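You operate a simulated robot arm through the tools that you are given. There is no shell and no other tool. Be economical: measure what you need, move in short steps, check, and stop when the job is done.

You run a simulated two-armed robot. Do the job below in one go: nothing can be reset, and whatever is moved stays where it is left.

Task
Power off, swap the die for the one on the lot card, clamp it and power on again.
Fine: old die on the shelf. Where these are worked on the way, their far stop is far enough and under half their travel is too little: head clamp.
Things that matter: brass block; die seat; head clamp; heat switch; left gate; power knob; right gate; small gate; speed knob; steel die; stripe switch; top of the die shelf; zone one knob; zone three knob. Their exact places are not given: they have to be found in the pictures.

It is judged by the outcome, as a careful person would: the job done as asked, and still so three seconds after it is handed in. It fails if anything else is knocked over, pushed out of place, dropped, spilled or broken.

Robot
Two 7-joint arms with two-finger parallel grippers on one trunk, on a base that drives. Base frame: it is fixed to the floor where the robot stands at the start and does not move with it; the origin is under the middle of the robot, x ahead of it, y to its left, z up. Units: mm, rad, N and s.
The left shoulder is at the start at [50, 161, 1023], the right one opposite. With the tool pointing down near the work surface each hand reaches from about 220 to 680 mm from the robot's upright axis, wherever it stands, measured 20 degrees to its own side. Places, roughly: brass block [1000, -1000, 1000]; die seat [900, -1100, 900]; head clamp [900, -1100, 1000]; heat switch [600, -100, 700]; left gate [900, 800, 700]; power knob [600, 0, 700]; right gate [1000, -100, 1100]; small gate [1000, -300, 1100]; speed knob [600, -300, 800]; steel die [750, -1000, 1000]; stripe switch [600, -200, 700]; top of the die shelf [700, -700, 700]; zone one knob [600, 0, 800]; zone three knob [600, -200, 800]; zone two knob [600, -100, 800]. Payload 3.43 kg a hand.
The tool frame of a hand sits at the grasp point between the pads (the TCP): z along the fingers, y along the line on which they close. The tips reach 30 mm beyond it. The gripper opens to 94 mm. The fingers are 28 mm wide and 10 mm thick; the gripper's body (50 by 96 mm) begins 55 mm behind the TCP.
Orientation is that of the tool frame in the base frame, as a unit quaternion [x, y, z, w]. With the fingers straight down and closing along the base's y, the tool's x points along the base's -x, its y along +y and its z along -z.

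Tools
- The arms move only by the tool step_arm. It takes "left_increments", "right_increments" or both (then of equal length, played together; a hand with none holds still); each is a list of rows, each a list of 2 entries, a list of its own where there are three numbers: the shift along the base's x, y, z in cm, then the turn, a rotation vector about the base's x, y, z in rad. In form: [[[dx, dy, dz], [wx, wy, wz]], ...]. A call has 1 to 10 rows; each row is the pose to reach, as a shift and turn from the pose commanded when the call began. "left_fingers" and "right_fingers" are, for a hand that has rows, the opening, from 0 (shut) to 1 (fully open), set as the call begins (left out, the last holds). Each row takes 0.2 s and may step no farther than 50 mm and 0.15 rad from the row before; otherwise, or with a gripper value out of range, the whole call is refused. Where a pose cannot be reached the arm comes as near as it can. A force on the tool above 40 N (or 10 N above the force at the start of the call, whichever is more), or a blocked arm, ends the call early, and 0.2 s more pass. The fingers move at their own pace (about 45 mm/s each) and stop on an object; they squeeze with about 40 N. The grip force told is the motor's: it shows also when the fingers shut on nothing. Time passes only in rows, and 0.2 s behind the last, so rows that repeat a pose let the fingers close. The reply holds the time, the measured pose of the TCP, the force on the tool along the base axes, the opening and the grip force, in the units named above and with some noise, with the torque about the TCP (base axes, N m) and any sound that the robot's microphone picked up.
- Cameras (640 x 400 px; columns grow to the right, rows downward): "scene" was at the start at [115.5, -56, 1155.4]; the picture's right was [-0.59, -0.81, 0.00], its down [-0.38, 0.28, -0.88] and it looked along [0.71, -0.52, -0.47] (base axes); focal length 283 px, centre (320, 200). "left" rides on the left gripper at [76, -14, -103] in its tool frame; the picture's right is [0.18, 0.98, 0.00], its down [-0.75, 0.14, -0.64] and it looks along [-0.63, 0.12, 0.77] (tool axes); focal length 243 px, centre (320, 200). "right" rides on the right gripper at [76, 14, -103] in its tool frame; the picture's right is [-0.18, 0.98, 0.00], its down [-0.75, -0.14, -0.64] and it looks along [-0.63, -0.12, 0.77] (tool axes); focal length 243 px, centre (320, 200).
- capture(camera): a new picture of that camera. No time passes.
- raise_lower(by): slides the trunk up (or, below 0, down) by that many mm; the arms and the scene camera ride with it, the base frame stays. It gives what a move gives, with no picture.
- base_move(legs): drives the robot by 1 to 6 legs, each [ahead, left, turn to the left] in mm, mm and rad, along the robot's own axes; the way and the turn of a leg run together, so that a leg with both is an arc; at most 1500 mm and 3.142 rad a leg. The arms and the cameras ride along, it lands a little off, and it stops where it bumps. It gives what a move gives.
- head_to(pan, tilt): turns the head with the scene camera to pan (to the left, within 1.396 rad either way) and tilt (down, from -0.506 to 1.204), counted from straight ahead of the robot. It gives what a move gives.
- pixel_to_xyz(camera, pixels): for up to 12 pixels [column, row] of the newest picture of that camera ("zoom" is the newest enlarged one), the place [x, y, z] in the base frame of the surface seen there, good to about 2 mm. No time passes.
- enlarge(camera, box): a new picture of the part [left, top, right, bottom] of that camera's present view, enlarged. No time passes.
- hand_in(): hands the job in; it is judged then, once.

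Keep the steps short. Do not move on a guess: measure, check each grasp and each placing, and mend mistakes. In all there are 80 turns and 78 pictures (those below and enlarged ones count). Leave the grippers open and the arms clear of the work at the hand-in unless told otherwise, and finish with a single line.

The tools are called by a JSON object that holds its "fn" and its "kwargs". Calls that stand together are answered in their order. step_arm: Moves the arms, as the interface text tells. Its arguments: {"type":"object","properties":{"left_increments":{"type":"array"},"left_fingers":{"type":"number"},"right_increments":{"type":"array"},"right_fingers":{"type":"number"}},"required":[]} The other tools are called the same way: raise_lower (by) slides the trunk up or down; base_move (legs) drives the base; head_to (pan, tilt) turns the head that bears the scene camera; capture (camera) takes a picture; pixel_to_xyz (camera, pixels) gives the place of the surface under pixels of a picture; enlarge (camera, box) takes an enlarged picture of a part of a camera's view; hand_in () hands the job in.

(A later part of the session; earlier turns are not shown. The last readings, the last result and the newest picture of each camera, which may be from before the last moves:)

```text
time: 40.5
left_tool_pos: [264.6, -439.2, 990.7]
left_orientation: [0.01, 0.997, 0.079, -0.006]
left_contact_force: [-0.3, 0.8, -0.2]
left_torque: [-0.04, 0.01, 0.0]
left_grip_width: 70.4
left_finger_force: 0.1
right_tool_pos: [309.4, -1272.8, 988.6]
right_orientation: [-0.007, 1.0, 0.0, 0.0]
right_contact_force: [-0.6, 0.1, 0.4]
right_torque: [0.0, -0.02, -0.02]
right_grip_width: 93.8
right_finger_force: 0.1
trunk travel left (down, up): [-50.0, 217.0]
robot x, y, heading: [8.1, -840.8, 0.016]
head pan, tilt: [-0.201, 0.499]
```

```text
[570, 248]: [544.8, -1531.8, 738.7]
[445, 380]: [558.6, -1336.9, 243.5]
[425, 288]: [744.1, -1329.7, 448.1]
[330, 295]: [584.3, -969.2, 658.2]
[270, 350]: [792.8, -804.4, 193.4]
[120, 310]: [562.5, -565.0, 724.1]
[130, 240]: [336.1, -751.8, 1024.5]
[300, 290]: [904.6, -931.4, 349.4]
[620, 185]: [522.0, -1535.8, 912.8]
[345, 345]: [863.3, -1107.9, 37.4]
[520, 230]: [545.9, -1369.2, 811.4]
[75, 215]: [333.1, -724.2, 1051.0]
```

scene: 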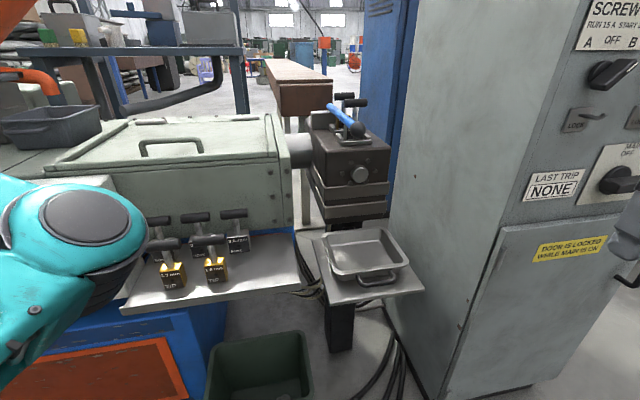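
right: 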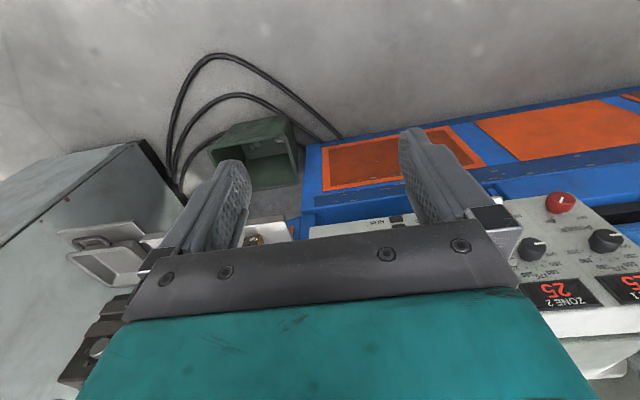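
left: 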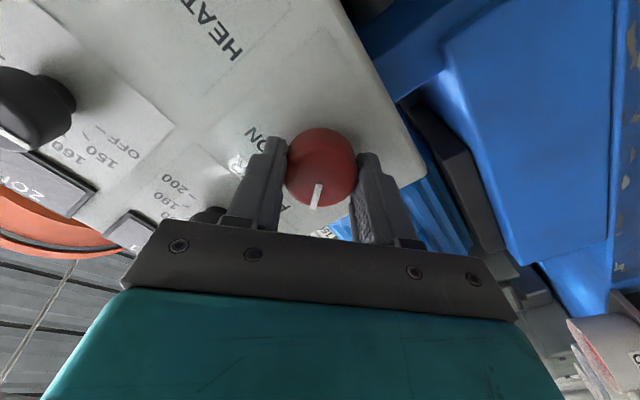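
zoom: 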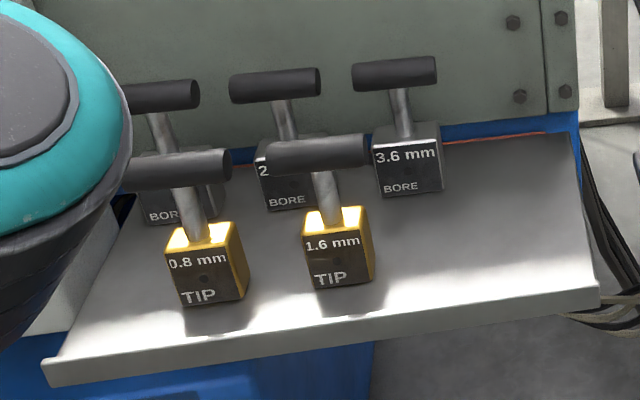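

The cabinet front is at x≈545 with its left edge at y≈−1340. I raise the trunk, move the right hand inward and then drive ahead.

{"fn": "raise_lower", "kwargs": {"by": 150}}

{"fn": "step_arm", "kwargs": {"right_increments": [[[0, 4.5, 0], [0, 0, 0]], [[0, 9, 0], [0, 0, 0]], [[0, 13.5, 0], [0, 0, 0]], [[0, 18, 0], [0, 0, 0]]]}}

{"fn": "base_move", "kwargs": {"legs": [[240, 0, -0.016]]}}

{"fn": "head_to", "kwargs": {"pan": -0.25, "tilt": 0.6}}

{"fn": "capture", "kwargs": {"camera": "scene"}}

{"fn": "capture", "kwargs": {"camera": "right"}}

```text
time: 42.3
left_tool_pos: [264.8, -439.4, 1140.1]
left_orientation: [0.01, 0.997, 0.079, -0.006]
left_contact_force: [-0.1, -0.5, 0.4]
left_torque: [-0.02, 0.03, 0.02]
left_grip_width: 70.5
left_finger_force: 0.1
right_tool_pos: [309.3, -1272.1, 1138.2]
right_orientation: [-0.007, 1.0, 0.0, 0.0]
right_contact_force: [1.0, 0.1, 0.0]
right_torque: [-0.03, 0.01, -0.01]
right_grip_width: 93.9
right_finger_force: 0.0
trunk travel left (down, up): [-200.0, 67.0]
robot x, y, heading: [5.5, -844.3, 0.008]
head pan, tilt: [-0.201, 0.499]
```

```text
time: 43.3
left_tool_pos: [263.4, -438.8, 1139.8]
left_orientation: [0.01, 0.997, 0.079, -0.005]
left_contact_force: [-0.6, -0.8, 0.3]
left_torque: [0.0, -0.01, 0.01]
left_grip_width: 70.5
left_finger_force: 0.1
right_tool_pos: [309.5, -1089.3, 1138.5]
right_orientation: [-0.007, 1.0, 0.001, 0.0]
right_contact_force: [-0.7, 0.5, 0.9]
right_torque: [-0.02, 0.0, 0.02]
right_grip_width: 94.0
right_finger_force: 0.1
trunk travel left (down, up): [-200.0, 67.0]
robot x, y, heading: [0.1, -840.7, 0.013]
head pan, tilt: [-0.201, 0.499]
```

```text
time: 45.1
left_tool_pos: [515.2, -442.4, 1141.1]
left_orientation: [0.017, 0.997, 0.079, -0.006]
left_contact_force: [0.3, -0.1, 0.0]
left_torque: [0.0, 0.03, 0.0]
left_grip_width: 70.2
left_finger_force: 0.0
right_tool_pos: [548.9, -1093.6, 1139.4]
right_orientation: [0.0, 1.0, -0.001, 0.001]
right_contact_force: [0.6, 0.7, -0.5]
right_torque: [-0.01, -0.01, -0.01]
right_grip_width: 93.9
right_finger_force: 0.0
trunk travel left (down, up): [-200.0, 67.0]
robot x, y, heading: [249.6, -843.0, -0.003]
head pan, tilt: [-0.201, 0.499]
```

```text
time: 45.7
left_tool_pos: [512.4, -440.6, 1139.3]
left_orientation: [0.017, 0.997, 0.078, -0.006]
left_contact_force: [-0.2, 0.9, -0.3]
left_torque: [0.01, 0.0, 0.0]
left_grip_width: 70.4
left_finger_force: 0.1
right_tool_pos: [546.6, -1093.1, 1139.0]
right_orientation: [0.0, 1.0, 0.0, 0.001]
right_contact_force: [1.2, -0.2, 0.1]
right_torque: [-0.04, 0.02, -0.02]
right_grip_width: 93.9
right_finger_force: 0.2
trunk travel left (down, up): [-200.0, 67.0]
robot x, y, heading: [248.5, -842.2, 0.0]
head pan, tilt: [-0.25, 0.6]
```

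```text
45 pictures are left
```

scene: 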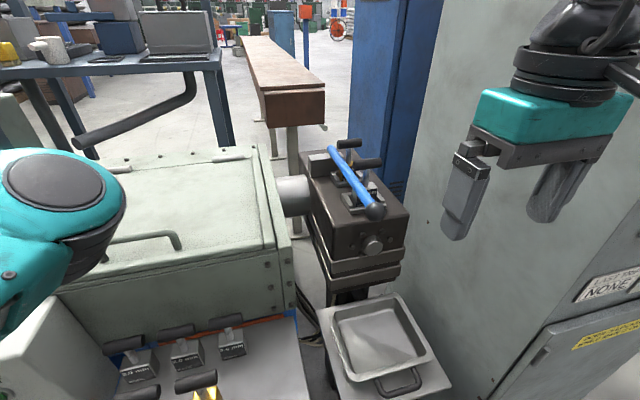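

```text
44 pictures are left
```

right: 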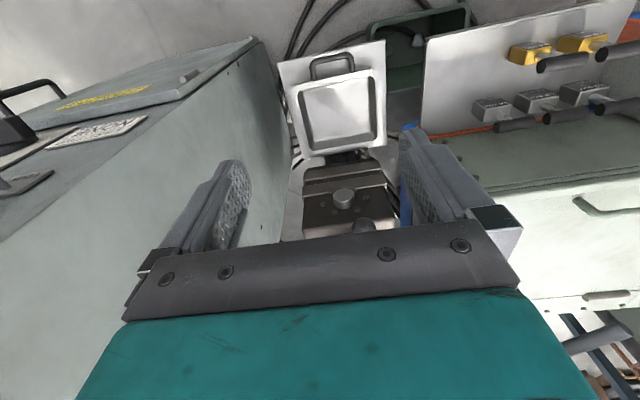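

I enlarge the head from this higher view and measure the lever.

{"fn": "enlarge", "kwargs": {"camera": "scene", "box": [280, 130, 420, 260]}}

{"fn": "pixel_to_xyz", "kwargs": {"camera": "zoom", "pixels": [[440, 358], [240, 85], [300, 185], [380, 300], [350, 150], [320, 55], [200, 165], [330, 330], [420, 270], [200, 110], [360, 250], [290, 90]]}}

```text
3.08 times, centred on (350, 195) of scene
```

zoom: 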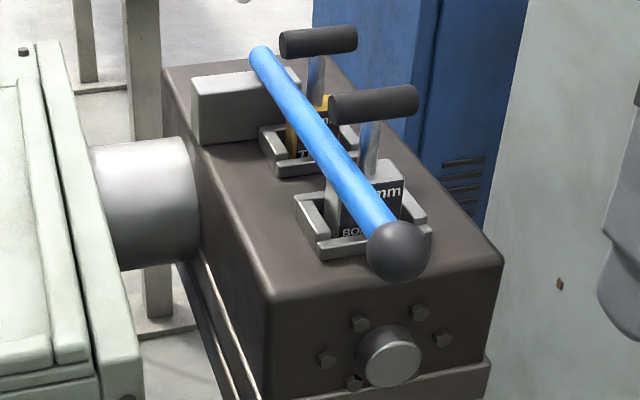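

```text
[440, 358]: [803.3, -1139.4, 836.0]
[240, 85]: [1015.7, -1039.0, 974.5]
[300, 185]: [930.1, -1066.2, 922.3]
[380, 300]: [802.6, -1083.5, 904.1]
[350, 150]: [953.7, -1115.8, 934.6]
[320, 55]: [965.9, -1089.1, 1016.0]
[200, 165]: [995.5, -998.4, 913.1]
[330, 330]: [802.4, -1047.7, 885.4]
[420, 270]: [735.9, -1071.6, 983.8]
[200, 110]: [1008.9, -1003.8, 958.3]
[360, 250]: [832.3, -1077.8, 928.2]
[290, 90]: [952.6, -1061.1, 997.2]
```

The lever's ball is near (745,−1073,984) and its hinge is by the rear-left block. I measure rod, handle and die points to find how it swings.

{"fn": "pixel_to_xyz", "kwargs": {"camera": "zoom", "pixels": [[260, 52], [275, 80], [320, 135], [375, 210], [400, 250], [385, 240], [335, 105], [412, 98], [370, 150], [385, 190], [285, 42], [240, 75]]}}

{"fn": "step_arm", "kwargs": {"right_increments": [[[3, 3, 0], [0, 0, 0]], [[3, 7, 0], [0, 0, 0]], [[3, 11, 0], [0, 0, 0]]]}}

{"fn": "capture", "kwargs": {"camera": "right"}}

```text
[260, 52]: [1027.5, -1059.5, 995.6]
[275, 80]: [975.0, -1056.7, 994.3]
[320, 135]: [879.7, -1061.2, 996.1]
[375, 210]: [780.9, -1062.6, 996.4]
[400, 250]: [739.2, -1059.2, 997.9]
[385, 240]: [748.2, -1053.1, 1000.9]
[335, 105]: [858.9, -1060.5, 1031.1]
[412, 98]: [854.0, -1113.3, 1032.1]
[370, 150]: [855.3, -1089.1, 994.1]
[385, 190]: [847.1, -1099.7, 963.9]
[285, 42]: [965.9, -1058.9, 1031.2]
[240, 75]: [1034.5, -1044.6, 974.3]
```

```text
time: 46.5
left_tool_pos: [512.7, -440.8, 1139.5]
left_orientation: [0.017, 0.997, 0.079, -0.005]
left_contact_force: [-0.2, -0.3, 0.1]
left_torque: [0.01, 0.02, 0.0]
left_grip_width: 70.5
left_finger_force: 0.0
right_tool_pos: [575.5, -983.0, 1138.7]
right_orientation: [0.001, 1.0, 0.001, 0.0]
right_contact_force: [-0.8, 0.5, -0.5]
right_torque: [-0.01, -0.04, 0.0]
right_grip_width: 94.1
right_finger_force: 0.2
trunk travel left (down, up): [-200.0, 67.0]
robot x, y, heading: [246.1, -839.4, 0.0]
head pan, tilt: [-0.25, 0.6]
```

```text
42 pictures are left
```

right: 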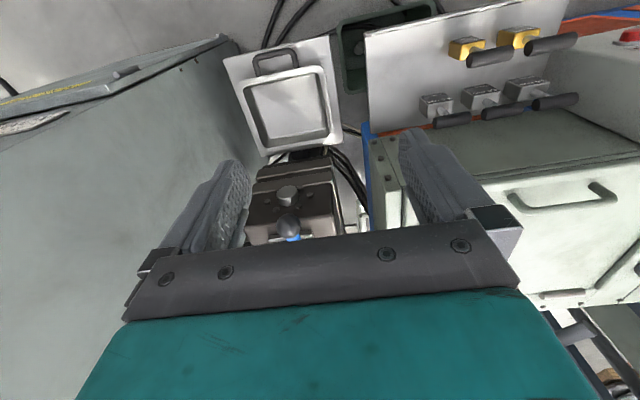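

The rod runs along x at y≈−1060, z≈988. Both T-bars' left ends overhang it, so it must swing sideways to +y over its block. I check the height of the barrel cover on that side.

{"fn": "pixel_to_xyz", "kwargs": {"camera": "scene", "pixels": [[235, 155], [250, 200], [150, 165], [265, 240], [295, 195], [230, 240], [170, 240], [376, 211]]}}

{"fn": "step_arm", "kwargs": {"right_increments": [[[4, -2.5, 0], [0, 0, 0]], [[8, -5, 0], [0, 0, 0]], [[12, -8, 0], [0, 0, 0]], [[16, -10.5, 0], [0, 0, 0]], [[20, -11, 0], [0, 0, 0]], [[22.5, -11, 0], [0, 0, 0]]], "right_fingers": 0}}

{"fn": "capture", "kwargs": {"camera": "scene"}}

```text
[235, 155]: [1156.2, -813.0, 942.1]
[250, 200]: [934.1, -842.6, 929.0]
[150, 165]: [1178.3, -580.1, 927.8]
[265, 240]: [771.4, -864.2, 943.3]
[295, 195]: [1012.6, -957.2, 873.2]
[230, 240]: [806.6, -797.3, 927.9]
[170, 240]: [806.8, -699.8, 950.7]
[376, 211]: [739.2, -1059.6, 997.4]
```

```text
time: 47.9
left_tool_pos: [512.9, -441.5, 1141.5]
left_orientation: [0.017, 0.997, 0.079, -0.005]
left_contact_force: [0.5, -0.1, -0.6]
left_torque: [0.03, 0.02, 0.01]
left_grip_width: 70.6
left_finger_force: 0.1
right_tool_pos: [803.8, -1095.0, 1140.4]
right_orientation: [0.0, 1.0, 0.0, 0.0]
right_contact_force: [1.0, 0.2, -0.9]
right_torque: [0.0, 0.04, 0.0]
right_grip_width: 0.0
right_finger_force: 26.2
trunk travel left (down, up): [-200.0, 67.0]
robot x, y, heading: [251.2, -838.6, 0.0]
head pan, tilt: [-0.25, 0.6]
```

```text
41 pictures are left
```

scene: 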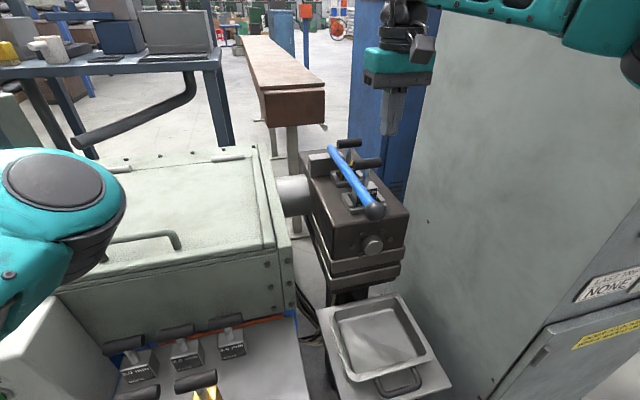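

The closed fingers are above the spot right of the rod, and the cover top is z≤951, so tips at about 970 clear it. I descend to TCP z 1000 at x≈795, y≈−1095.

{"fn": "step_arm", "kwargs": {"right_increments": [[[-0.9, 0, -4.5], [0, 0, 0]], [[-0.9, 0, -9], [0, 0, 0]], [[-0.9, 0, -14], [0, 0, 0]]]}}

{"fn": "enlarge", "kwargs": {"camera": "scene", "box": [280, 80, 440, 260]}}

```text
time: 48.7
left_tool_pos: [514.1, -441.7, 1141.3]
left_orientation: [0.017, 0.997, 0.08, -0.006]
left_contact_force: [-0.1, 0.7, -0.1]
left_torque: [0.02, 0.03, 0.01]
left_grip_width: 70.4
left_finger_force: 0.0
right_tool_pos: [792.2, -1095.4, 999.7]
right_orientation: [0.0, 1.0, 0.001, 0.001]
right_contact_force: [0.9, 0.1, 0.7]
right_torque: [0.0, -0.01, 0.04]
right_grip_width: 0.0
right_finger_force: 32.9
trunk travel left (down, up): [-200.0, 67.0]
robot x, y, heading: [250.2, -840.7, 0.003]
head pan, tilt: [-0.25, 0.6]
```

```text
2.22 times, centred on (360, 170) of scene
```

zoom: 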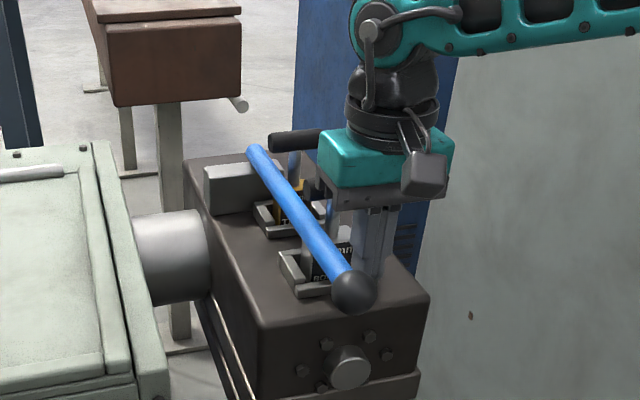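

In place, right of the rod. A short test push toward +y: 17 mm to contact, then some more.

{"fn": "step_arm", "kwargs": {"right_increments": [[[0, 1, 0], [0, 0, 0]], [[0, 2, 0], [0, 0, 0]], [[0, 3.5, 0], [0, 0, 0]], [[0.3, 5, 0], [0, 0, 0]]]}}

{"fn": "enlarge", "kwargs": {"camera": "scene", "box": [280, 80, 440, 260]}}

```text
time: 49.7
left_tool_pos: [512.9, -442.1, 1139.5]
left_orientation: [0.016, 0.997, 0.079, -0.006]
left_contact_force: [0.2, -0.7, -0.6]
left_torque: [-0.01, 0.01, 0.0]
left_grip_width: 70.6
left_finger_force: 0.0
right_tool_pos: [778.5, -1056.1, 1005.6]
right_orientation: [0.0, 1.0, 0.0, 0.001]
right_contact_force: [0.1, -1.2, -0.8]
right_torque: [-0.03, -0.05, 0.04]
right_grip_width: 0.1
right_finger_force: 32.9
right hand out of reach, approached as far as the arm can: row 2, 3, 4
trunk travel left (down, up): [-200.0, 67.0]
robot x, y, heading: [244.1, -841.2, -0.004]
head pan, tilt: [-0.25, 0.6]
```

```text
2.22 times, centred on (360, 170) of scene
```

zoom: 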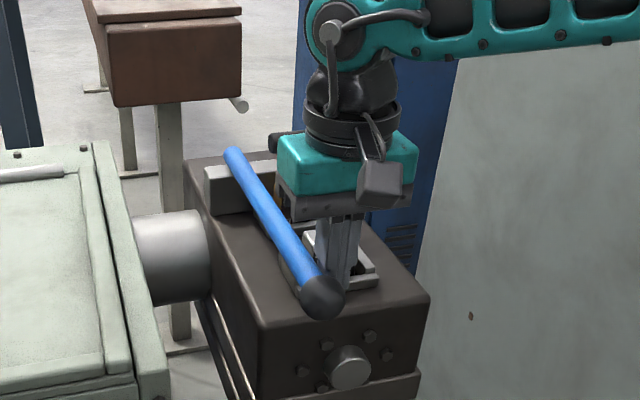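

The lever moved freely, but its rear end moved too. I measure the rod again to learn its motion.

{"fn": "pixel_to_xyz", "kwargs": {"camera": "zoom", "pixels": [[235, 155], [250, 180], [270, 210], [290, 245], [305, 268], [322, 285], [225, 175], [310, 300]]}}

{"fn": "enlarge", "kwargs": {"camera": "scene", "box": [310, 130, 400, 230]}}

```text
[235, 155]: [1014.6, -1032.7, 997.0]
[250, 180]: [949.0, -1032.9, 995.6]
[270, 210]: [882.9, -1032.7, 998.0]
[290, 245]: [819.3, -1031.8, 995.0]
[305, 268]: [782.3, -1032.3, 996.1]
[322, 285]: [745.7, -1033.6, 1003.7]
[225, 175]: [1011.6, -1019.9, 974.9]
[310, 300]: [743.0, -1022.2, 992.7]
```

```text
4.00 times, centred on (355, 180) of scene
```

zoom: 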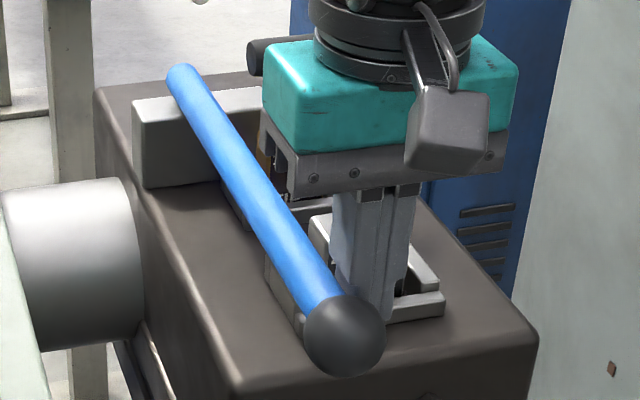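

The clamp is a bar sliding along y, with constant x and z. The arm is near its reach limit here, so I push it the rest of the way by driving the base left a little at a time.

{"fn": "base_move", "kwargs": {"legs": [[0, 30, 0]]}}

{"fn": "capture", "kwargs": {"camera": "scene"}}

```text
time: 51.0
left_tool_pos: [514.2, -413.1, 1140.5]
left_orientation: [0.019, 0.997, 0.079, -0.005]
left_contact_force: [-0.2, 0.7, 0.7]
left_torque: [-0.02, 0.01, -0.02]
left_grip_width: 70.3
left_finger_force: 0.0
right_tool_pos: [778.2, -1037.4, 1004.9]
right_orientation: [0.007, 1.0, -0.007, 0.001]
right_contact_force: [-1.5, -4.5, 0.1]
right_torque: [-0.09, 0.05, 0.05]
right_grip_width: 0.0
right_finger_force: 33.5
trunk travel left (down, up): [-200.0, 67.0]
robot x, y, heading: [250.1, -809.8, -0.001]
head pan, tilt: [-0.25, 0.6]
stopped in leg 1: the force on the tool passed its limit at 41 N (the readings are from after the stop); the commanded pose is now the measured one
```

```text
37 pictures are left
```

scene: 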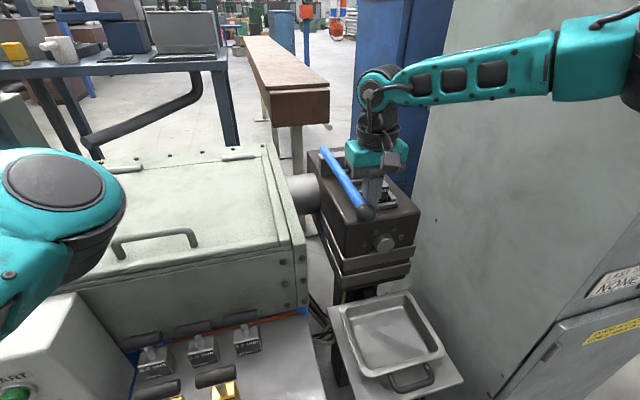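

The stop was reached at 41 N; the rod moved from y −1060 to about −1018. I back the fingers off the rod and lift, then check the lever and the floor around the base.

{"fn": "step_arm", "kwargs": {"right_increments": [[[0, -1.5, 0], [0, 0, 0]], [[0, -2.5, 0.5], [0, 0, 0]], [[0, -3, 5], [0, 0, 0]], [[-2, -3, 9], [0, 0, 0]], [[-4, -3, 13], [0, 0, 0]]]}}

{"fn": "enlarge", "kwargs": {"camera": "scene", "box": [290, 130, 440, 270]}}

{"fn": "pixel_to_xyz", "kwargs": {"camera": "scene", "pixels": [[335, 170], [360, 203]]}}

{"fn": "head_to", "kwargs": {"pan": 0, "tilt": 1.15}}

{"fn": "capture", "kwargs": {"camera": "scene"}}

```text
time: 52.2
left_tool_pos: [513.7, -411.0, 1140.1]
left_orientation: [0.018, 0.997, 0.078, -0.005]
left_contact_force: [0.1, -0.4, -0.8]
left_torque: [0.03, 0.0, 0.01]
left_grip_width: 70.4
left_finger_force: 0.1
right_tool_pos: [736.0, -1066.2, 1138.6]
right_orientation: [0.005, 1.0, -0.007, 0.001]
right_contact_force: [0.3, 0.5, -1.0]
right_torque: [-0.03, -0.01, 0.0]
right_grip_width: 0.0
right_finger_force: 32.9
trunk travel left (down, up): [-200.0, 67.0]
robot x, y, heading: [247.0, -810.9, -0.001]
head pan, tilt: [-0.25, 0.6]
```

```text
2.86 times, centred on (365, 200) of scene
```

zoom: 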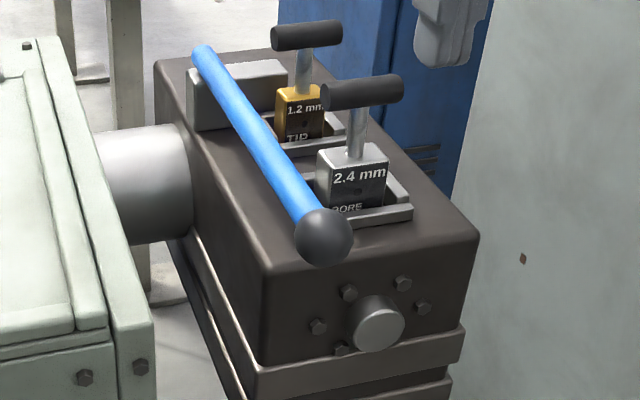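

```text
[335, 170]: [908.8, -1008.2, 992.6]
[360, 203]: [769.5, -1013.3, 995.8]
```

```text
time: 53.1
left_tool_pos: [514.5, -411.8, 1139.4]
left_orientation: [0.018, 0.997, 0.079, -0.005]
left_contact_force: [0.1, -0.3, 0.0]
left_torque: [0.02, -0.01, -0.03]
left_grip_width: 70.8
left_finger_force: 0.0
right_tool_pos: [737.8, -1065.9, 1138.3]
right_orientation: [0.006, 1.0, -0.007, 0.0]
right_contact_force: [0.2, 0.1, 0.4]
right_torque: [-0.04, 0.01, -0.03]
right_grip_width: 0.1
right_finger_force: 32.7
trunk travel left (down, up): [-200.0, 67.0]
robot x, y, heading: [251.4, -811.3, -0.004]
head pan, tilt: [0.0, 1.15]
```

```text
35 pictures are left
```

scene: 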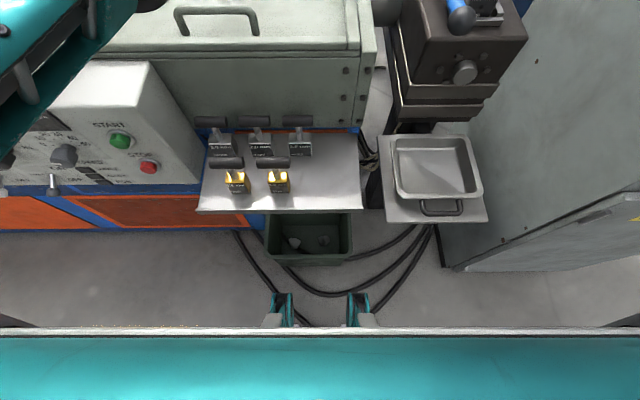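

The seat holds bore 2.4 mm (old) and tip 1.2 mm, which matches the card. The lever is clear. I check how far the base can go forward.

{"fn": "pixel_to_xyz", "kwargs": {"camera": "scene", "pixels": [[282, 297], [357, 297], [310, 264], [310, 240], [330, 210], [437, 220], [255, 121], [298, 119], [210, 121], [225, 161], [272, 160], [300, 150]]}}

{"fn": "enlarge", "kwargs": {"camera": "scene", "box": [180, 100, 340, 220]}}

```text
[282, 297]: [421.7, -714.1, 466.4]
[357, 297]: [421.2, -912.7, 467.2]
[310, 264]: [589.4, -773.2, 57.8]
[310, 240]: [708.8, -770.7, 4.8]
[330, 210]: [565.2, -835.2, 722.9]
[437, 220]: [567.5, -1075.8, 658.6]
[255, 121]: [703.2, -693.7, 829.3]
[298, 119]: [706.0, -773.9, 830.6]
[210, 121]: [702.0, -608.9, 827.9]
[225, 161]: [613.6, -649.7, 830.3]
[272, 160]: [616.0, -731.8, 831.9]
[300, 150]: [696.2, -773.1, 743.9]
```

```text
3.33 times, centred on (260, 160) of scene
```

zoom: 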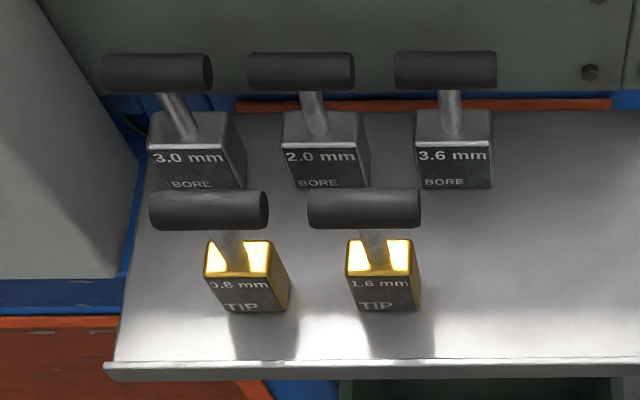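

Base front has about 150 mm of room. I drive to about (330,−900) to bring the seat within easy reach, and open the right hand.

{"fn": "base_move", "kwargs": {"legs": [[80, -90, 0]]}}

{"fn": "head_to", "kwargs": {"pan": -0.3, "tilt": 0.65}}

{"fn": "step_arm", "kwargs": {"right_increments": [[[0, 1, 0], [0, 0, 0.15]], [[0, 2, 0], [0, 0, 0.3]], [[0, 3, 0], [0, 0, 0.45]], [[0, 4, 0], [0, 0, 0.6]], [[0, 5, 0], [0, 0, 0.75]], [[0, 6, 0], [0, 0, 0.9]], [[0, 7, 0], [0, 0, 1.05]], [[0, 7, 0], [0, 0, 1.2]], [[0, 7, 0], [0, 0, 1.35]], [[0, 7, 0], [0, 0, 1.5]]], "right_fingers": 0.7}}

{"fn": "capture", "kwargs": {"camera": "scene"}}

```text
time: 54.0
left_tool_pos: [520.6, -421.8, 1139.9]
left_orientation: [0.017, 0.997, 0.078, -0.006]
left_contact_force: [-0.6, 0.3, 0.0]
left_torque: [0.01, 0.01, -0.01]
left_grip_width: 70.7
left_finger_force: 0.1
right_tool_pos: [744.8, -1075.1, 1138.9]
right_orientation: [0.005, 1.0, -0.007, 0.001]
right_contact_force: [0.2, 1.0, 0.5]
right_torque: [0.01, 0.03, 0.0]
right_grip_width: 0.0
right_finger_force: 33.0
trunk travel left (down, up): [-200.0, 67.0]
robot x, y, heading: [258.2, -818.7, -0.006]
head pan, tilt: [0.0, 1.15]
stopped in leg 1: the robot was blocked; the commanded pose is now the measured one
```

```text
time: 54.9
left_tool_pos: [521.0, -420.5, 1139.4]
left_orientation: [0.018, 0.997, 0.079, -0.005]
left_contact_force: [0.4, -0.7, -0.3]
left_torque: [0.02, 0.0, 0.0]
left_grip_width: 70.2
left_finger_force: 0.0
right_tool_pos: [745.1, -1075.2, 1138.5]
right_orientation: [0.005, 1.0, -0.007, 0.001]
right_contact_force: [0.5, 0.6, 1.0]
right_torque: [0.0, -0.03, 0.0]
right_grip_width: 0.3
right_finger_force: 33.0
trunk travel left (down, up): [-200.0, 67.0]
robot x, y, heading: [256.5, -817.2, -0.001]
head pan, tilt: [-0.3, 0.649]
```

```text
time: 57.1
left_tool_pos: [520.9, -420.2, 1140.4]
left_orientation: [0.016, 0.997, 0.079, -0.005]
left_contact_force: [-0.8, -0.4, -0.1]
left_torque: [0.02, -0.01, -0.03]
left_grip_width: 70.3
left_finger_force: 0.1
right_tool_pos: [569.4, -905.2, 1117.2]
right_orientation: [-0.662, 0.749, -0.011, 0.011]
right_contact_force: [0.0, -0.2, -0.1]
right_torque: [-0.01, -0.01, -0.01]
right_grip_width: 65.6
right_finger_force: 0.1
right hand out of reach, approached as far as the arm can: row 5, 6, 7, 8, 9, 10
trunk travel left (down, up): [-200.0, 67.0]
robot x, y, heading: [252.5, -819.3, -0.007]
head pan, tilt: [-0.3, 0.649]
```

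```text
33 pictures are left
```

scene: 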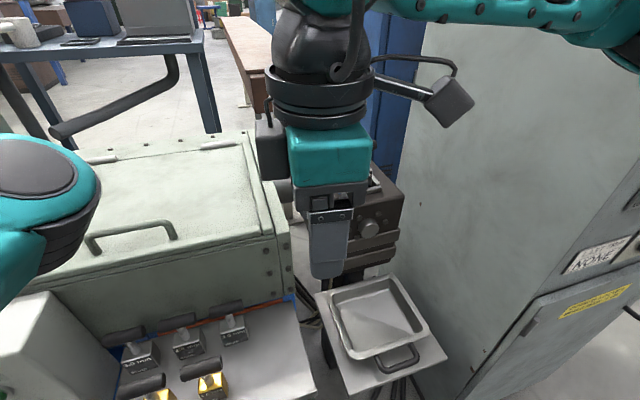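

The base was blocked after 8 mm. I look down to see what it meets before trying anything else.

{"fn": "head_to", "kwargs": {"pan": -0.9, "tilt": 0.9}}

{"fn": "capture", "kwargs": {"camera": "scene"}}

{"fn": "head_to", "kwargs": {"pan": 0, "tilt": 1.2}}

{"fn": "capture", "kwargs": {"camera": "scene"}}

```text
time: 58.1
left_tool_pos: [520.7, -420.5, 1140.6]
left_orientation: [0.017, 0.997, 0.078, -0.005]
left_contact_force: [0.4, -0.4, 0.2]
left_torque: [0.01, 0.0, -0.03]
left_grip_width: 70.3
left_finger_force: 0.0
right_tool_pos: [569.0, -904.3, 1117.9]
right_orientation: [-0.661, 0.75, -0.012, 0.011]
right_contact_force: [0.2, -0.7, 0.8]
right_torque: [-0.02, -0.02, 0.03]
right_grip_width: 65.9
right_finger_force: 0.1
trunk travel left (down, up): [-200.0, 67.0]
robot x, y, heading: [254.7, -818.1, -0.006]
head pan, tilt: [-0.901, 0.901]
```

```text
32 pictures are left
```

scene: 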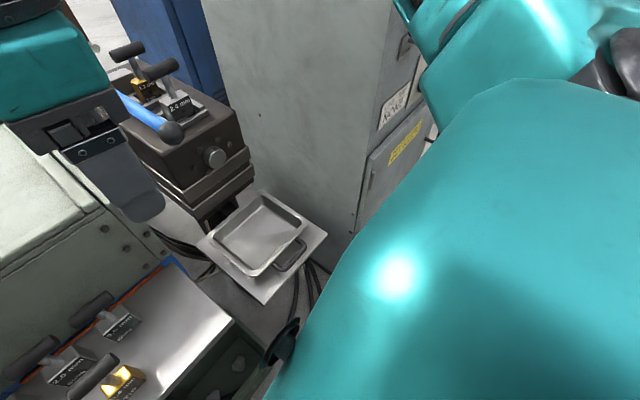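

```text
time: 59.3
left_tool_pos: [520.4, -420.2, 1140.8]
left_orientation: [0.017, 0.997, 0.078, -0.006]
left_contact_force: [-0.7, -0.7, -0.4]
left_torque: [0.0, 0.0, 0.02]
left_grip_width: 70.5
left_finger_force: 0.1
right_tool_pos: [569.9, -904.0, 1117.6]
right_orientation: [-0.661, 0.75, -0.011, 0.011]
right_contact_force: [0.6, -0.5, -0.1]
right_torque: [0.04, 0.04, -0.04]
right_grip_width: 65.9
right_finger_force: 0.0
trunk travel left (down, up): [-200.0, 67.0]
robot x, y, heading: [257.1, -822.3, 0.003]
head pan, tilt: [0.0, 1.201]
```

```text
31 pictures are left
```

scene: 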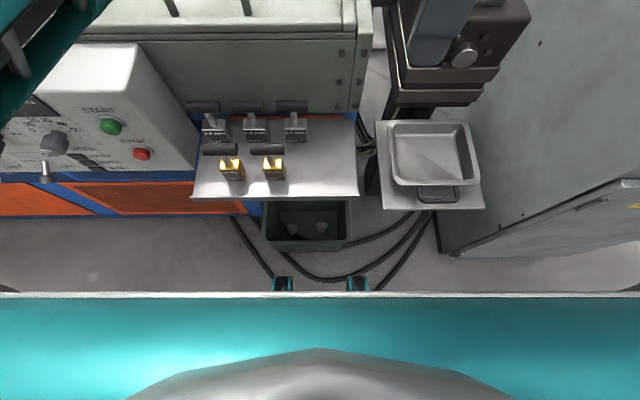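

The bin is untouched, so the block was likely the right elbow against the cabinet. With the arm folded now, I drive straight ahead 60 mm.

{"fn": "base_move", "kwargs": {"legs": [[60, 0, 0]]}}

{"fn": "head_to", "kwargs": {"pan": -0.6, "tilt": 0.7}}

{"fn": "capture", "kwargs": {"camera": "scene"}}

```text
time: 60.3
left_tool_pos: [581.7, -421.4, 1140.3]
left_orientation: [0.018, 0.997, 0.078, -0.006]
left_contact_force: [-0.1, -0.2, -0.1]
left_torque: [-0.03, 0.06, -0.02]
left_grip_width: 70.4
left_finger_force: 0.0
right_tool_pos: [629.6, -903.4, 1118.4]
right_orientation: [-0.661, 0.75, -0.011, 0.01]
right_contact_force: [-0.5, 0.4, -0.8]
right_torque: [0.03, 0.01, -0.01]
right_grip_width: 65.9
right_finger_force: 0.1
trunk travel left (down, up): [-200.0, 67.0]
robot x, y, heading: [320.3, -819.2, -0.004]
head pan, tilt: [0.0, 1.201]
```

```text
time: 61.3
left_tool_pos: [581.6, -421.1, 1141.7]
left_orientation: [0.017, 0.997, 0.079, -0.006]
left_contact_force: [0.3, 0.4, -0.7]
left_torque: [-0.01, 0.05, -0.03]
left_grip_width: 70.2
left_finger_force: 0.1
right_tool_pos: [629.6, -903.5, 1119.4]
right_orientation: [-0.661, 0.75, -0.011, 0.011]
right_contact_force: [-0.6, 0.6, -1.0]
right_torque: [0.0, 0.01, 0.0]
right_grip_width: 65.9
right_finger_force: 0.0
trunk travel left (down, up): [-200.0, 67.0]
robot x, y, heading: [320.8, -818.7, 0.005]
head pan, tilt: [-0.6, 0.7]
```

```text
30 pictures are left
```

scene: 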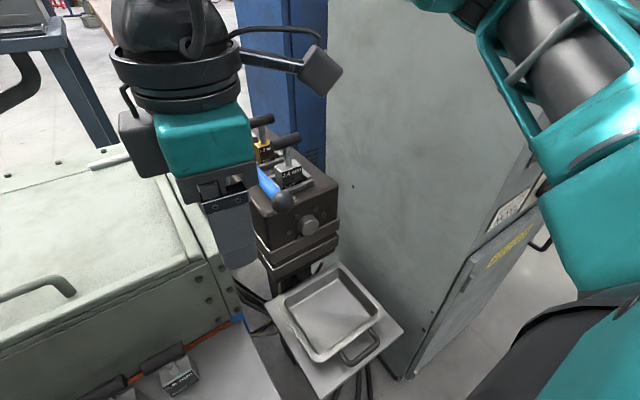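

The drive worked. Now I move the right hand (yawed 90°) over the old die, staying at z≈1118.

{"fn": "step_arm", "kwargs": {"right_increments": [[[3, -3.6, 0.5], [0, 0, 0]], [[6.5, -7.2, 1], [0, 0, 0]], [[10, -10.8, 1], [0, 0, 0]], [[13.5, -14.4, 1], [0, 0, 0]], [[17, -18.2, 1], [0, 0, 0]], [[20, -18.2, 1], [0, 0, 0]], [[22.6, -18.2, 1], [0, 0, 0]]]}}

{"fn": "capture", "kwargs": {"camera": "scene"}}

```text
refused: row 2 steps farther than a row can; nothing moved
```

```text
29 pictures are left
```

scene: 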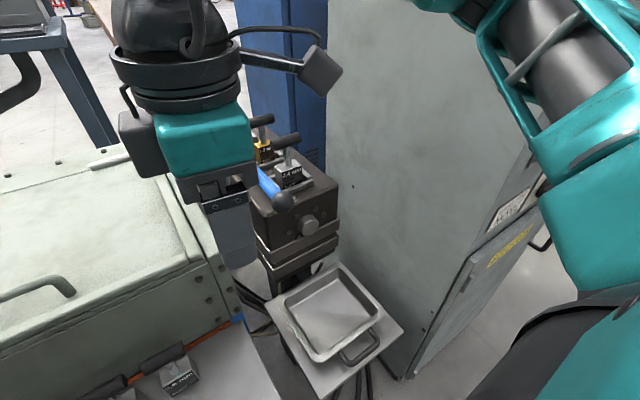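

One step was slightly too long; I repeat it with smaller rows.

{"fn": "step_arm", "kwargs": {"right_increments": [[[3, -3.2, 0.5], [0, 0, 0]], [[6, -6.4, 1], [0, 0, 0]], [[9, -9.6, 1], [0, 0, 0]], [[12, -12.8, 1], [0, 0, 0]], [[15, -16, 1], [0, 0, 0]], [[18, -18.2, 1], [0, 0, 0]], [[20.5, -18.2, 1], [0, 0, 0]], [[22.6, -18.2, 1], [0, 0, 0]]]}}

{"fn": "capture", "kwargs": {"camera": "scene"}}

```text
time: 63.1
left_tool_pos: [581.3, -422.0, 1139.9]
left_orientation: [0.018, 0.997, 0.079, -0.006]
left_contact_force: [0.5, 0.8, 0.8]
left_torque: [-0.02, 0.02, 0.02]
left_grip_width: 70.6
left_finger_force: 0.1
right_tool_pos: [621.1, -922.4, 1121.4]
right_orientation: [-0.661, 0.75, -0.012, 0.011]
right_contact_force: [0.4, 0.7, 0.2]
right_torque: [0.01, -0.01, -0.01]
right_grip_width: 65.8
right_finger_force: 0.0
right hand out of reach, approached as far as the arm can: row 1, 2, 3, 4, 5, 6, 7, 8
trunk travel left (down, up): [-200.0, 67.0]
robot x, y, heading: [315.6, -818.6, -0.005]
head pan, tilt: [-0.6, 0.7]
```

```text
28 pictures are left
```

scene: 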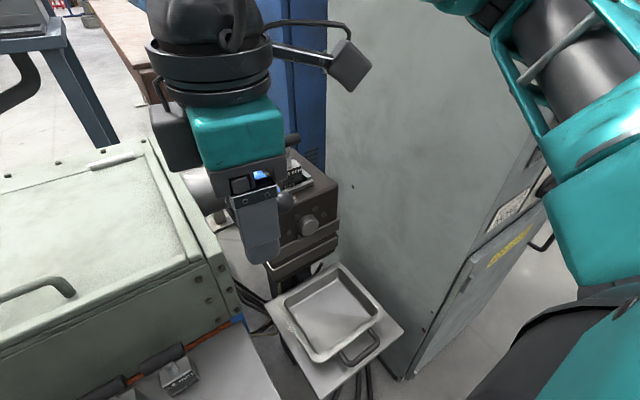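

A 90° yaw isn't possible out there. I undo the yaw and will grip the T-bar across its ends instead, closing along y.

{"fn": "step_arm", "kwargs": {"right_increments": [[[0, 0, 0], [0, 0, -0.15]], [[0, 0, 0], [0, 0, -0.3]], [[0, 0, 0], [0, 0, -0.45]], [[0, -2, 0], [0, 0, -0.6]], [[0, -4, 0], [0, 0, -0.75]], [[2, -6, 0], [0, 0, -0.9]], [[4, -8, 0], [0, 0, -1.05]], [[6, -10, 0], [0, 0, -1.2]], [[8, -12, 0], [0, 0, -1.3]], [[10, -14, 0], [0, 0, -1.44]]], "right_fingers": 0.85}}

{"fn": "step_arm", "kwargs": {"right_increments": [[[4, -1, 0], [0, 0, 0]], [[8, -2, 0], [0, 0, 0]], [[11, -2.4, 0], [0, 0, 0]], [[13, -2.4, 0], [0, 0, 0]]]}}

{"fn": "capture", "kwargs": {"camera": "scene"}}

```text
time: 65.3
left_tool_pos: [581.0, -420.7, 1139.6]
left_orientation: [0.017, 0.997, 0.079, -0.006]
left_contact_force: [0.0, -0.5, 0.1]
left_torque: [-0.01, -0.01, 0.0]
left_grip_width: 70.5
left_finger_force: 0.1
right_tool_pos: [714.7, -1060.0, 1127.1]
right_orientation: [-0.002, 1.0, -0.016, 0.001]
right_contact_force: [0.0, -0.1, 0.3]
right_torque: [-0.01, -0.01, 0.03]
right_grip_width: 79.7
right_finger_force: 0.0
trunk travel left (down, up): [-200.0, 67.0]
robot x, y, heading: [318.8, -819.2, -0.004]
head pan, tilt: [-0.6, 0.7]
```

```text
time: 66.3
left_tool_pos: [580.7, -420.6, 1140.9]
left_orientation: [0.017, 0.997, 0.079, -0.005]
left_contact_force: [0.5, 0.4, 0.5]
left_torque: [-0.04, -0.01, 0.0]
left_grip_width: 70.5
left_finger_force: 0.1
right_tool_pos: [848.0, -1081.6, 1126.0]
right_orientation: [-0.004, 1.0, -0.016, 0.001]
right_contact_force: [-0.4, 0.3, -0.5]
right_torque: [0.02, -0.01, 0.03]
right_grip_width: 79.8
right_finger_force: 0.1
trunk travel left (down, up): [-200.0, 67.0]
robot x, y, heading: [312.3, -818.7, 0.003]
head pan, tilt: [-0.6, 0.7]
```

```text
27 pictures are left
```

scene: 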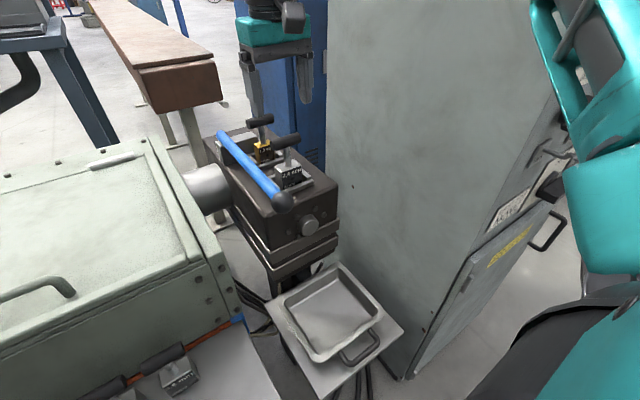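

The hand is above the die with yaw 0. I measure the bar's ends precisely.

{"fn": "enlarge", "kwargs": {"camera": "scene", "box": [235, 100, 325, 200]}}

{"fn": "pixel_to_xyz", "kwargs": {"camera": "zoom", "pixels": [[152, 155], [200, 150], [250, 155], [180, 165], [195, 185], [200, 215], [215, 245], [170, 255], [240, 230], [130, 245], [185, 270], [250, 250]]}}

```text
4.00 times, centred on (280, 150) of scene
```

zoom: 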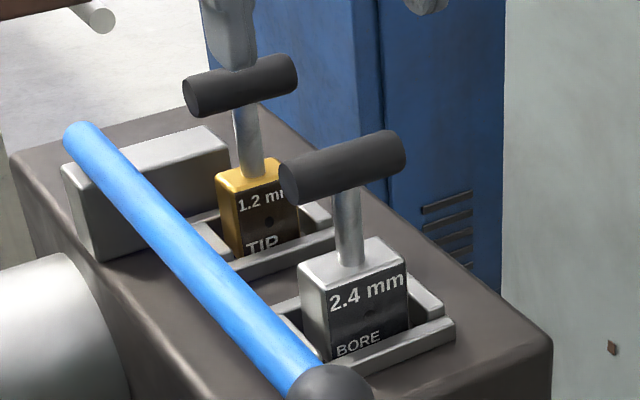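

```text
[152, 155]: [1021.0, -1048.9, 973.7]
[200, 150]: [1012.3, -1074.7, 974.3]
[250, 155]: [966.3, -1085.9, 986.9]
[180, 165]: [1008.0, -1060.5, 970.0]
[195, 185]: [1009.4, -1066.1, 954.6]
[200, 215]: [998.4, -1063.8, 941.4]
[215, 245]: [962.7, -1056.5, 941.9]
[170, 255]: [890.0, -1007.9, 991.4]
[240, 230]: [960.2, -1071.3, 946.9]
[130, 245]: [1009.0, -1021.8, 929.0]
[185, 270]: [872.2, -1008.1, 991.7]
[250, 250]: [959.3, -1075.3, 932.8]
```

{"fn": "pixel_to_xyz", "kwargs": {"camera": "zoom", "pixels": [[288, 182], [297, 170], [345, 148], [398, 138], [403, 155], [345, 185], [350, 225], [304, 275], [404, 260], [355, 268], [350, 355], [235, 70]]}}

```text
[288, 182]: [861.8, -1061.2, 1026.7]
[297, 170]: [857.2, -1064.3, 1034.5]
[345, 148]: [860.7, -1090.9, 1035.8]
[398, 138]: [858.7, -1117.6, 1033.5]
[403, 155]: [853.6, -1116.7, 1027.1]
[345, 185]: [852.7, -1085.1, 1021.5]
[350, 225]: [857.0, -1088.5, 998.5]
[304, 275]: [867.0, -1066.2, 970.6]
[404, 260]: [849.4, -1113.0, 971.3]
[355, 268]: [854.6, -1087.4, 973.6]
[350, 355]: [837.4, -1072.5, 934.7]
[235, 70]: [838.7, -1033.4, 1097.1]
```

The bar spans y −1061…−1118, centred near x 861, z 1025. I lower the hand over it, straddling its ends.

{"fn": "step_arm", "kwargs": {"right_increments": [[[1.4, -0.8, -3.5], [0, 0, 0]], [[1.4, -0.8, -7], [0, 0, 0]], [[1.4, -0.8, -10.1], [0, 0, 0]]]}}

{"fn": "enlarge", "kwargs": {"camera": "scene", "box": [225, 60, 335, 210]}}

```text
time: 67.1
left_tool_pos: [581.2, -422.0, 1140.0]
left_orientation: [0.017, 0.997, 0.079, -0.006]
left_contact_force: [0.0, -0.6, 0.5]
left_torque: [-0.02, 0.01, 0.01]
left_grip_width: 70.5
left_finger_force: 0.0
right_tool_pos: [860.2, -1090.9, 1024.7]
right_orientation: [-0.003, 1.0, -0.015, 0.0]
right_contact_force: [0.6, 0.9, 0.3]
right_torque: [-0.02, 0.01, 0.03]
right_grip_width: 79.9
right_finger_force: 0.1
trunk travel left (down, up): [-200.0, 67.0]
robot x, y, heading: [313.5, -821.0, -0.001]
head pan, tilt: [-0.6, 0.7]
```

```text
2.67 times, centred on (280, 135) of scene
```

zoom: 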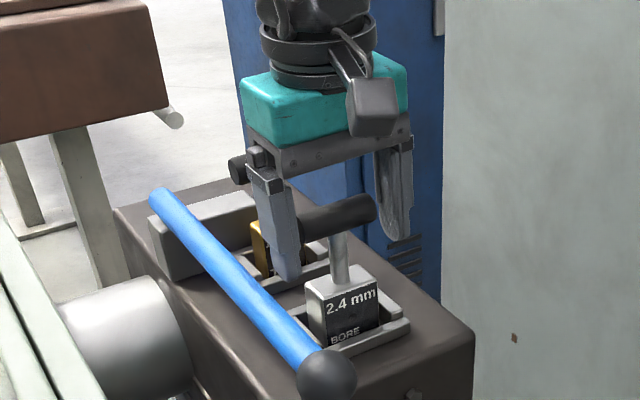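

The fingers straddle the bar. I close and then lift 20 mm as a test.

{"fn": "step_arm", "kwargs": {"right_increments": [[[0, 0, 0], [0, 0, 0]], [[0, 0, 0], [0, 0, 0]], [[0, 0, 0], [0, 0, 0]]], "right_fingers": 0}}

{"fn": "step_arm", "kwargs": {"right_increments": [[[0, 0, 1], [0, 0, 0]], [[0, 0, 3], [0, 0, 0]], [[0, 0, 6], [0, 0, 0]], [[0, 0, 9], [0, 0, 0]]]}}

{"fn": "enlarge", "kwargs": {"camera": "scene", "box": [225, 30, 335, 210]}}

```text
time: 67.9
left_tool_pos: [581.1, -420.8, 1140.4]
left_orientation: [0.018, 0.997, 0.078, -0.006]
left_contact_force: [0.0, 0.1, 0.0]
left_torque: [-0.01, -0.01, 0.01]
left_grip_width: 70.5
left_finger_force: 0.0
right_tool_pos: [858.6, -1090.2, 1024.6]
right_orientation: [-0.004, 1.0, -0.016, 0.001]
right_contact_force: [0.9, 1.4, 0.6]
right_torque: [0.05, -0.1, 0.05]
right_grip_width: 62.4
right_finger_force: 40.1
trunk travel left (down, up): [-200.0, 67.0]
robot x, y, heading: [318.0, -821.0, -0.003]
head pan, tilt: [-0.6, 0.7]
```

```text
time: 68.9
left_tool_pos: [581.2, -422.4, 1140.6]
left_orientation: [0.017, 0.997, 0.079, -0.006]
left_contact_force: [0.4, 0.5, -0.1]
left_torque: [0.0, 0.01, -0.01]
left_grip_width: 70.5
left_finger_force: 0.0
right_tool_pos: [858.0, -1089.1, 1115.8]
right_orientation: [-0.003, 1.0, -0.015, 0.001]
right_contact_force: [-0.8, -0.2, -5.7]
right_torque: [0.0, 0.01, 0.0]
right_grip_width: 62.2
right_finger_force: 39.6
trunk travel left (down, up): [-200.0, 67.0]
robot x, y, heading: [319.5, -819.7, -0.004]
head pan, tilt: [-0.6, 0.7]
```

```text
2.22 times, centred on (280, 120) of scene
```

zoom: 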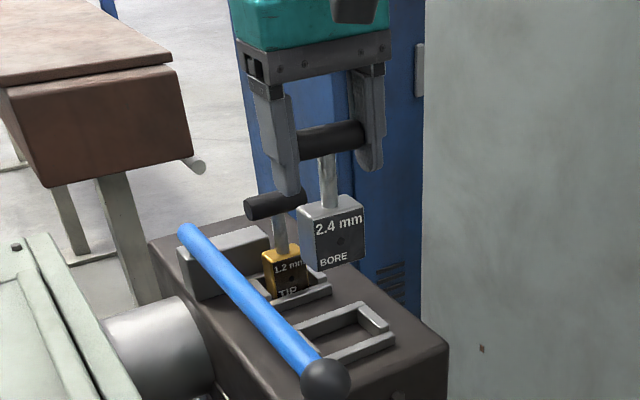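

The old 2.4 mm die is lifted cleanly. I raise it further and draw it back from the head before driving left to the shelf.

{"fn": "step_arm", "kwargs": {"right_increments": [[[0, 0, 3], [0, 0, 0]], [[-4.5, 0.5, 3.5], [0, 0, 0]], [[-9, 1, 3.5], [0, 0, 0]], [[-13.5, 2, 3.5], [0, 0, 0]], [[-18, 3, 3.5], [0, 0, 0]], [[-21, 5, 3.5], [0, 0, 0]]]}}

{"fn": "base_move", "kwargs": {"legs": [[0, 150, 0]]}}

{"fn": "head_to", "kwargs": {"pan": -0.2, "tilt": 1.0}}

{"fn": "capture", "kwargs": {"camera": "scene"}}

```text
time: 70.3
left_tool_pos: [580.8, -420.4, 1139.6]
left_orientation: [0.018, 0.997, 0.079, -0.006]
left_contact_force: [-0.3, -0.3, -0.1]
left_torque: [-0.01, 0.01, 0.01]
left_grip_width: 70.4
left_finger_force: 0.1
right_tool_pos: [648.0, -1042.7, 1152.2]
right_orientation: [-0.002, 1.0, -0.016, 0.001]
right_contact_force: [-1.0, -0.6, -6.3]
right_torque: [-0.02, 0.03, 0.02]
right_grip_width: 62.2
right_finger_force: 39.9
trunk travel left (down, up): [-200.0, 67.0]
robot x, y, heading: [319.6, -823.1, -0.006]
head pan, tilt: [-0.6, 0.7]
```

```text
time: 72.2
left_tool_pos: [581.9, -271.5, 1139.9]
left_orientation: [0.018, 0.997, 0.079, -0.006]
left_contact_force: [0.2, -0.6, 0.3]
left_torque: [-0.03, -0.01, 0.03]
left_grip_width: 70.6
left_finger_force: 0.1
right_tool_pos: [649.7, -893.6, 1151.4]
right_orientation: [-0.001, 1.0, -0.017, 0.001]
right_contact_force: [0.8, -0.2, -5.2]
right_torque: [-0.05, -0.01, -0.04]
right_grip_width: 62.1
right_finger_force: 40.4
trunk travel left (down, up): [-200.0, 67.0]
robot x, y, heading: [315.9, -669.8, -0.002]
head pan, tilt: [-0.6, 0.7]
```

```text
time: 73.1
left_tool_pos: [583.2, -271.9, 1139.4]
left_orientation: [0.018, 0.997, 0.078, -0.006]
left_contact_force: [0.2, 0.6, 0.3]
left_torque: [0.01, -0.01, -0.01]
left_grip_width: 70.5
left_finger_force: 0.1
right_tool_pos: [648.2, -895.0, 1151.5]
right_orientation: [-0.002, 1.0, -0.016, 0.0]
right_contact_force: [-0.2, 1.3, -6.6]
right_torque: [0.01, 0.02, 0.02]
right_grip_width: 62.2
right_finger_force: 40.1
trunk travel left (down, up): [-200.0, 67.0]
robot x, y, heading: [318.2, -669.9, -0.005]
head pan, tilt: [-0.201, 1.0]
```

```text
23 pictures are left
```

scene: 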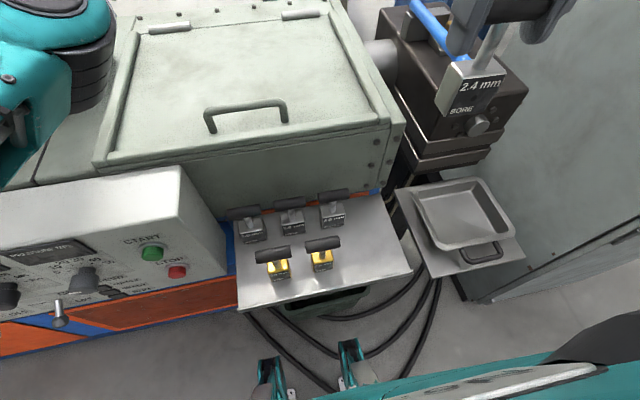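

I measure the free shelf area on the right and all the bars.

{"fn": "pixel_to_xyz", "kwargs": {"camera": "scene", "pixels": [[365, 240], [405, 268], [385, 205], [350, 280], [370, 262], [318, 196], [347, 192], [246, 211], [230, 213], [261, 209], [291, 202], [340, 243]]}}

{"fn": "enlarge", "kwargs": {"camera": "scene", "box": [220, 170, 420, 310]}}

```text
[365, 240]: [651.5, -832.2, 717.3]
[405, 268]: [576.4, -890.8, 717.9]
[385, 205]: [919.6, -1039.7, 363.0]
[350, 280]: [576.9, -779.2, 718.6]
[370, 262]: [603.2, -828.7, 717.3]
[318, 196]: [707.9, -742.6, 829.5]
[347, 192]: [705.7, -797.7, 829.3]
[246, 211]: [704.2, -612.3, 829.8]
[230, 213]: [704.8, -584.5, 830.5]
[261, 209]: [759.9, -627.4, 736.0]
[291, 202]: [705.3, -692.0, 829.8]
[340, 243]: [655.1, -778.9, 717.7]
```

```text
2.86 times, centred on (320, 240) of scene
```

zoom: 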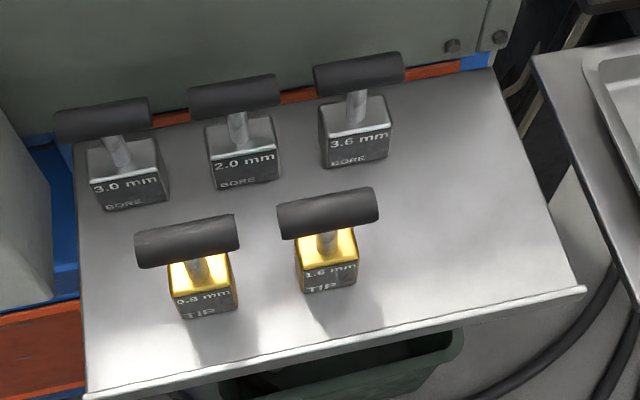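

The shelf top is z 717.5, and it's free around (650,−847). I shift there and lower; release height should be about TCP z 820.

{"fn": "step_arm", "kwargs": {"right_increments": [[[0, 4.7, 0], [0, 0, 0]], [[0, 4.7, -5], [0, 0, 0]], [[0, 4.7, -10], [0, 0, 0]], [[0, 4.7, -15], [0, 0, 0]], [[0, 4.7, -20], [0, 0, 0]], [[0, 4.7, -25], [0, 0, 0]], [[0, 4.7, -29], [0, 0, 0]], [[0, 4.7, -31.5], [0, 0, 0]]]}}

{"fn": "enlarge", "kwargs": {"camera": "scene", "box": [270, 130, 450, 310]}}

```text
time: 74.9
left_tool_pos: [582.0, -272.1, 1140.2]
left_orientation: [0.018, 0.997, 0.079, -0.006]
left_contact_force: [-0.5, -0.4, -0.7]
left_torque: [0.04, -0.01, 0.0]
left_grip_width: 70.6
left_finger_force: 0.1
right_tool_pos: [645.7, -864.1, 854.1]
right_orientation: [-0.001, 1.0, -0.015, 0.001]
right_contact_force: [-0.1, -0.4, -5.3]
right_torque: [0.0, 0.04, 0.0]
right_grip_width: 62.3
right_finger_force: 39.4
right hand out of reach, approached as far as the arm can: row 7, 8
trunk travel left (down, up): [-200.0, 67.0]
robot x, y, heading: [319.6, -670.3, 0.0]
head pan, tilt: [-0.201, 1.0]
```

```text
2.22 times, centred on (360, 220) of scene
```

zoom: 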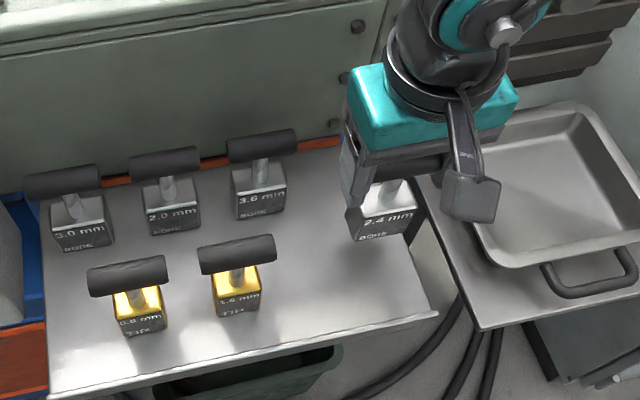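

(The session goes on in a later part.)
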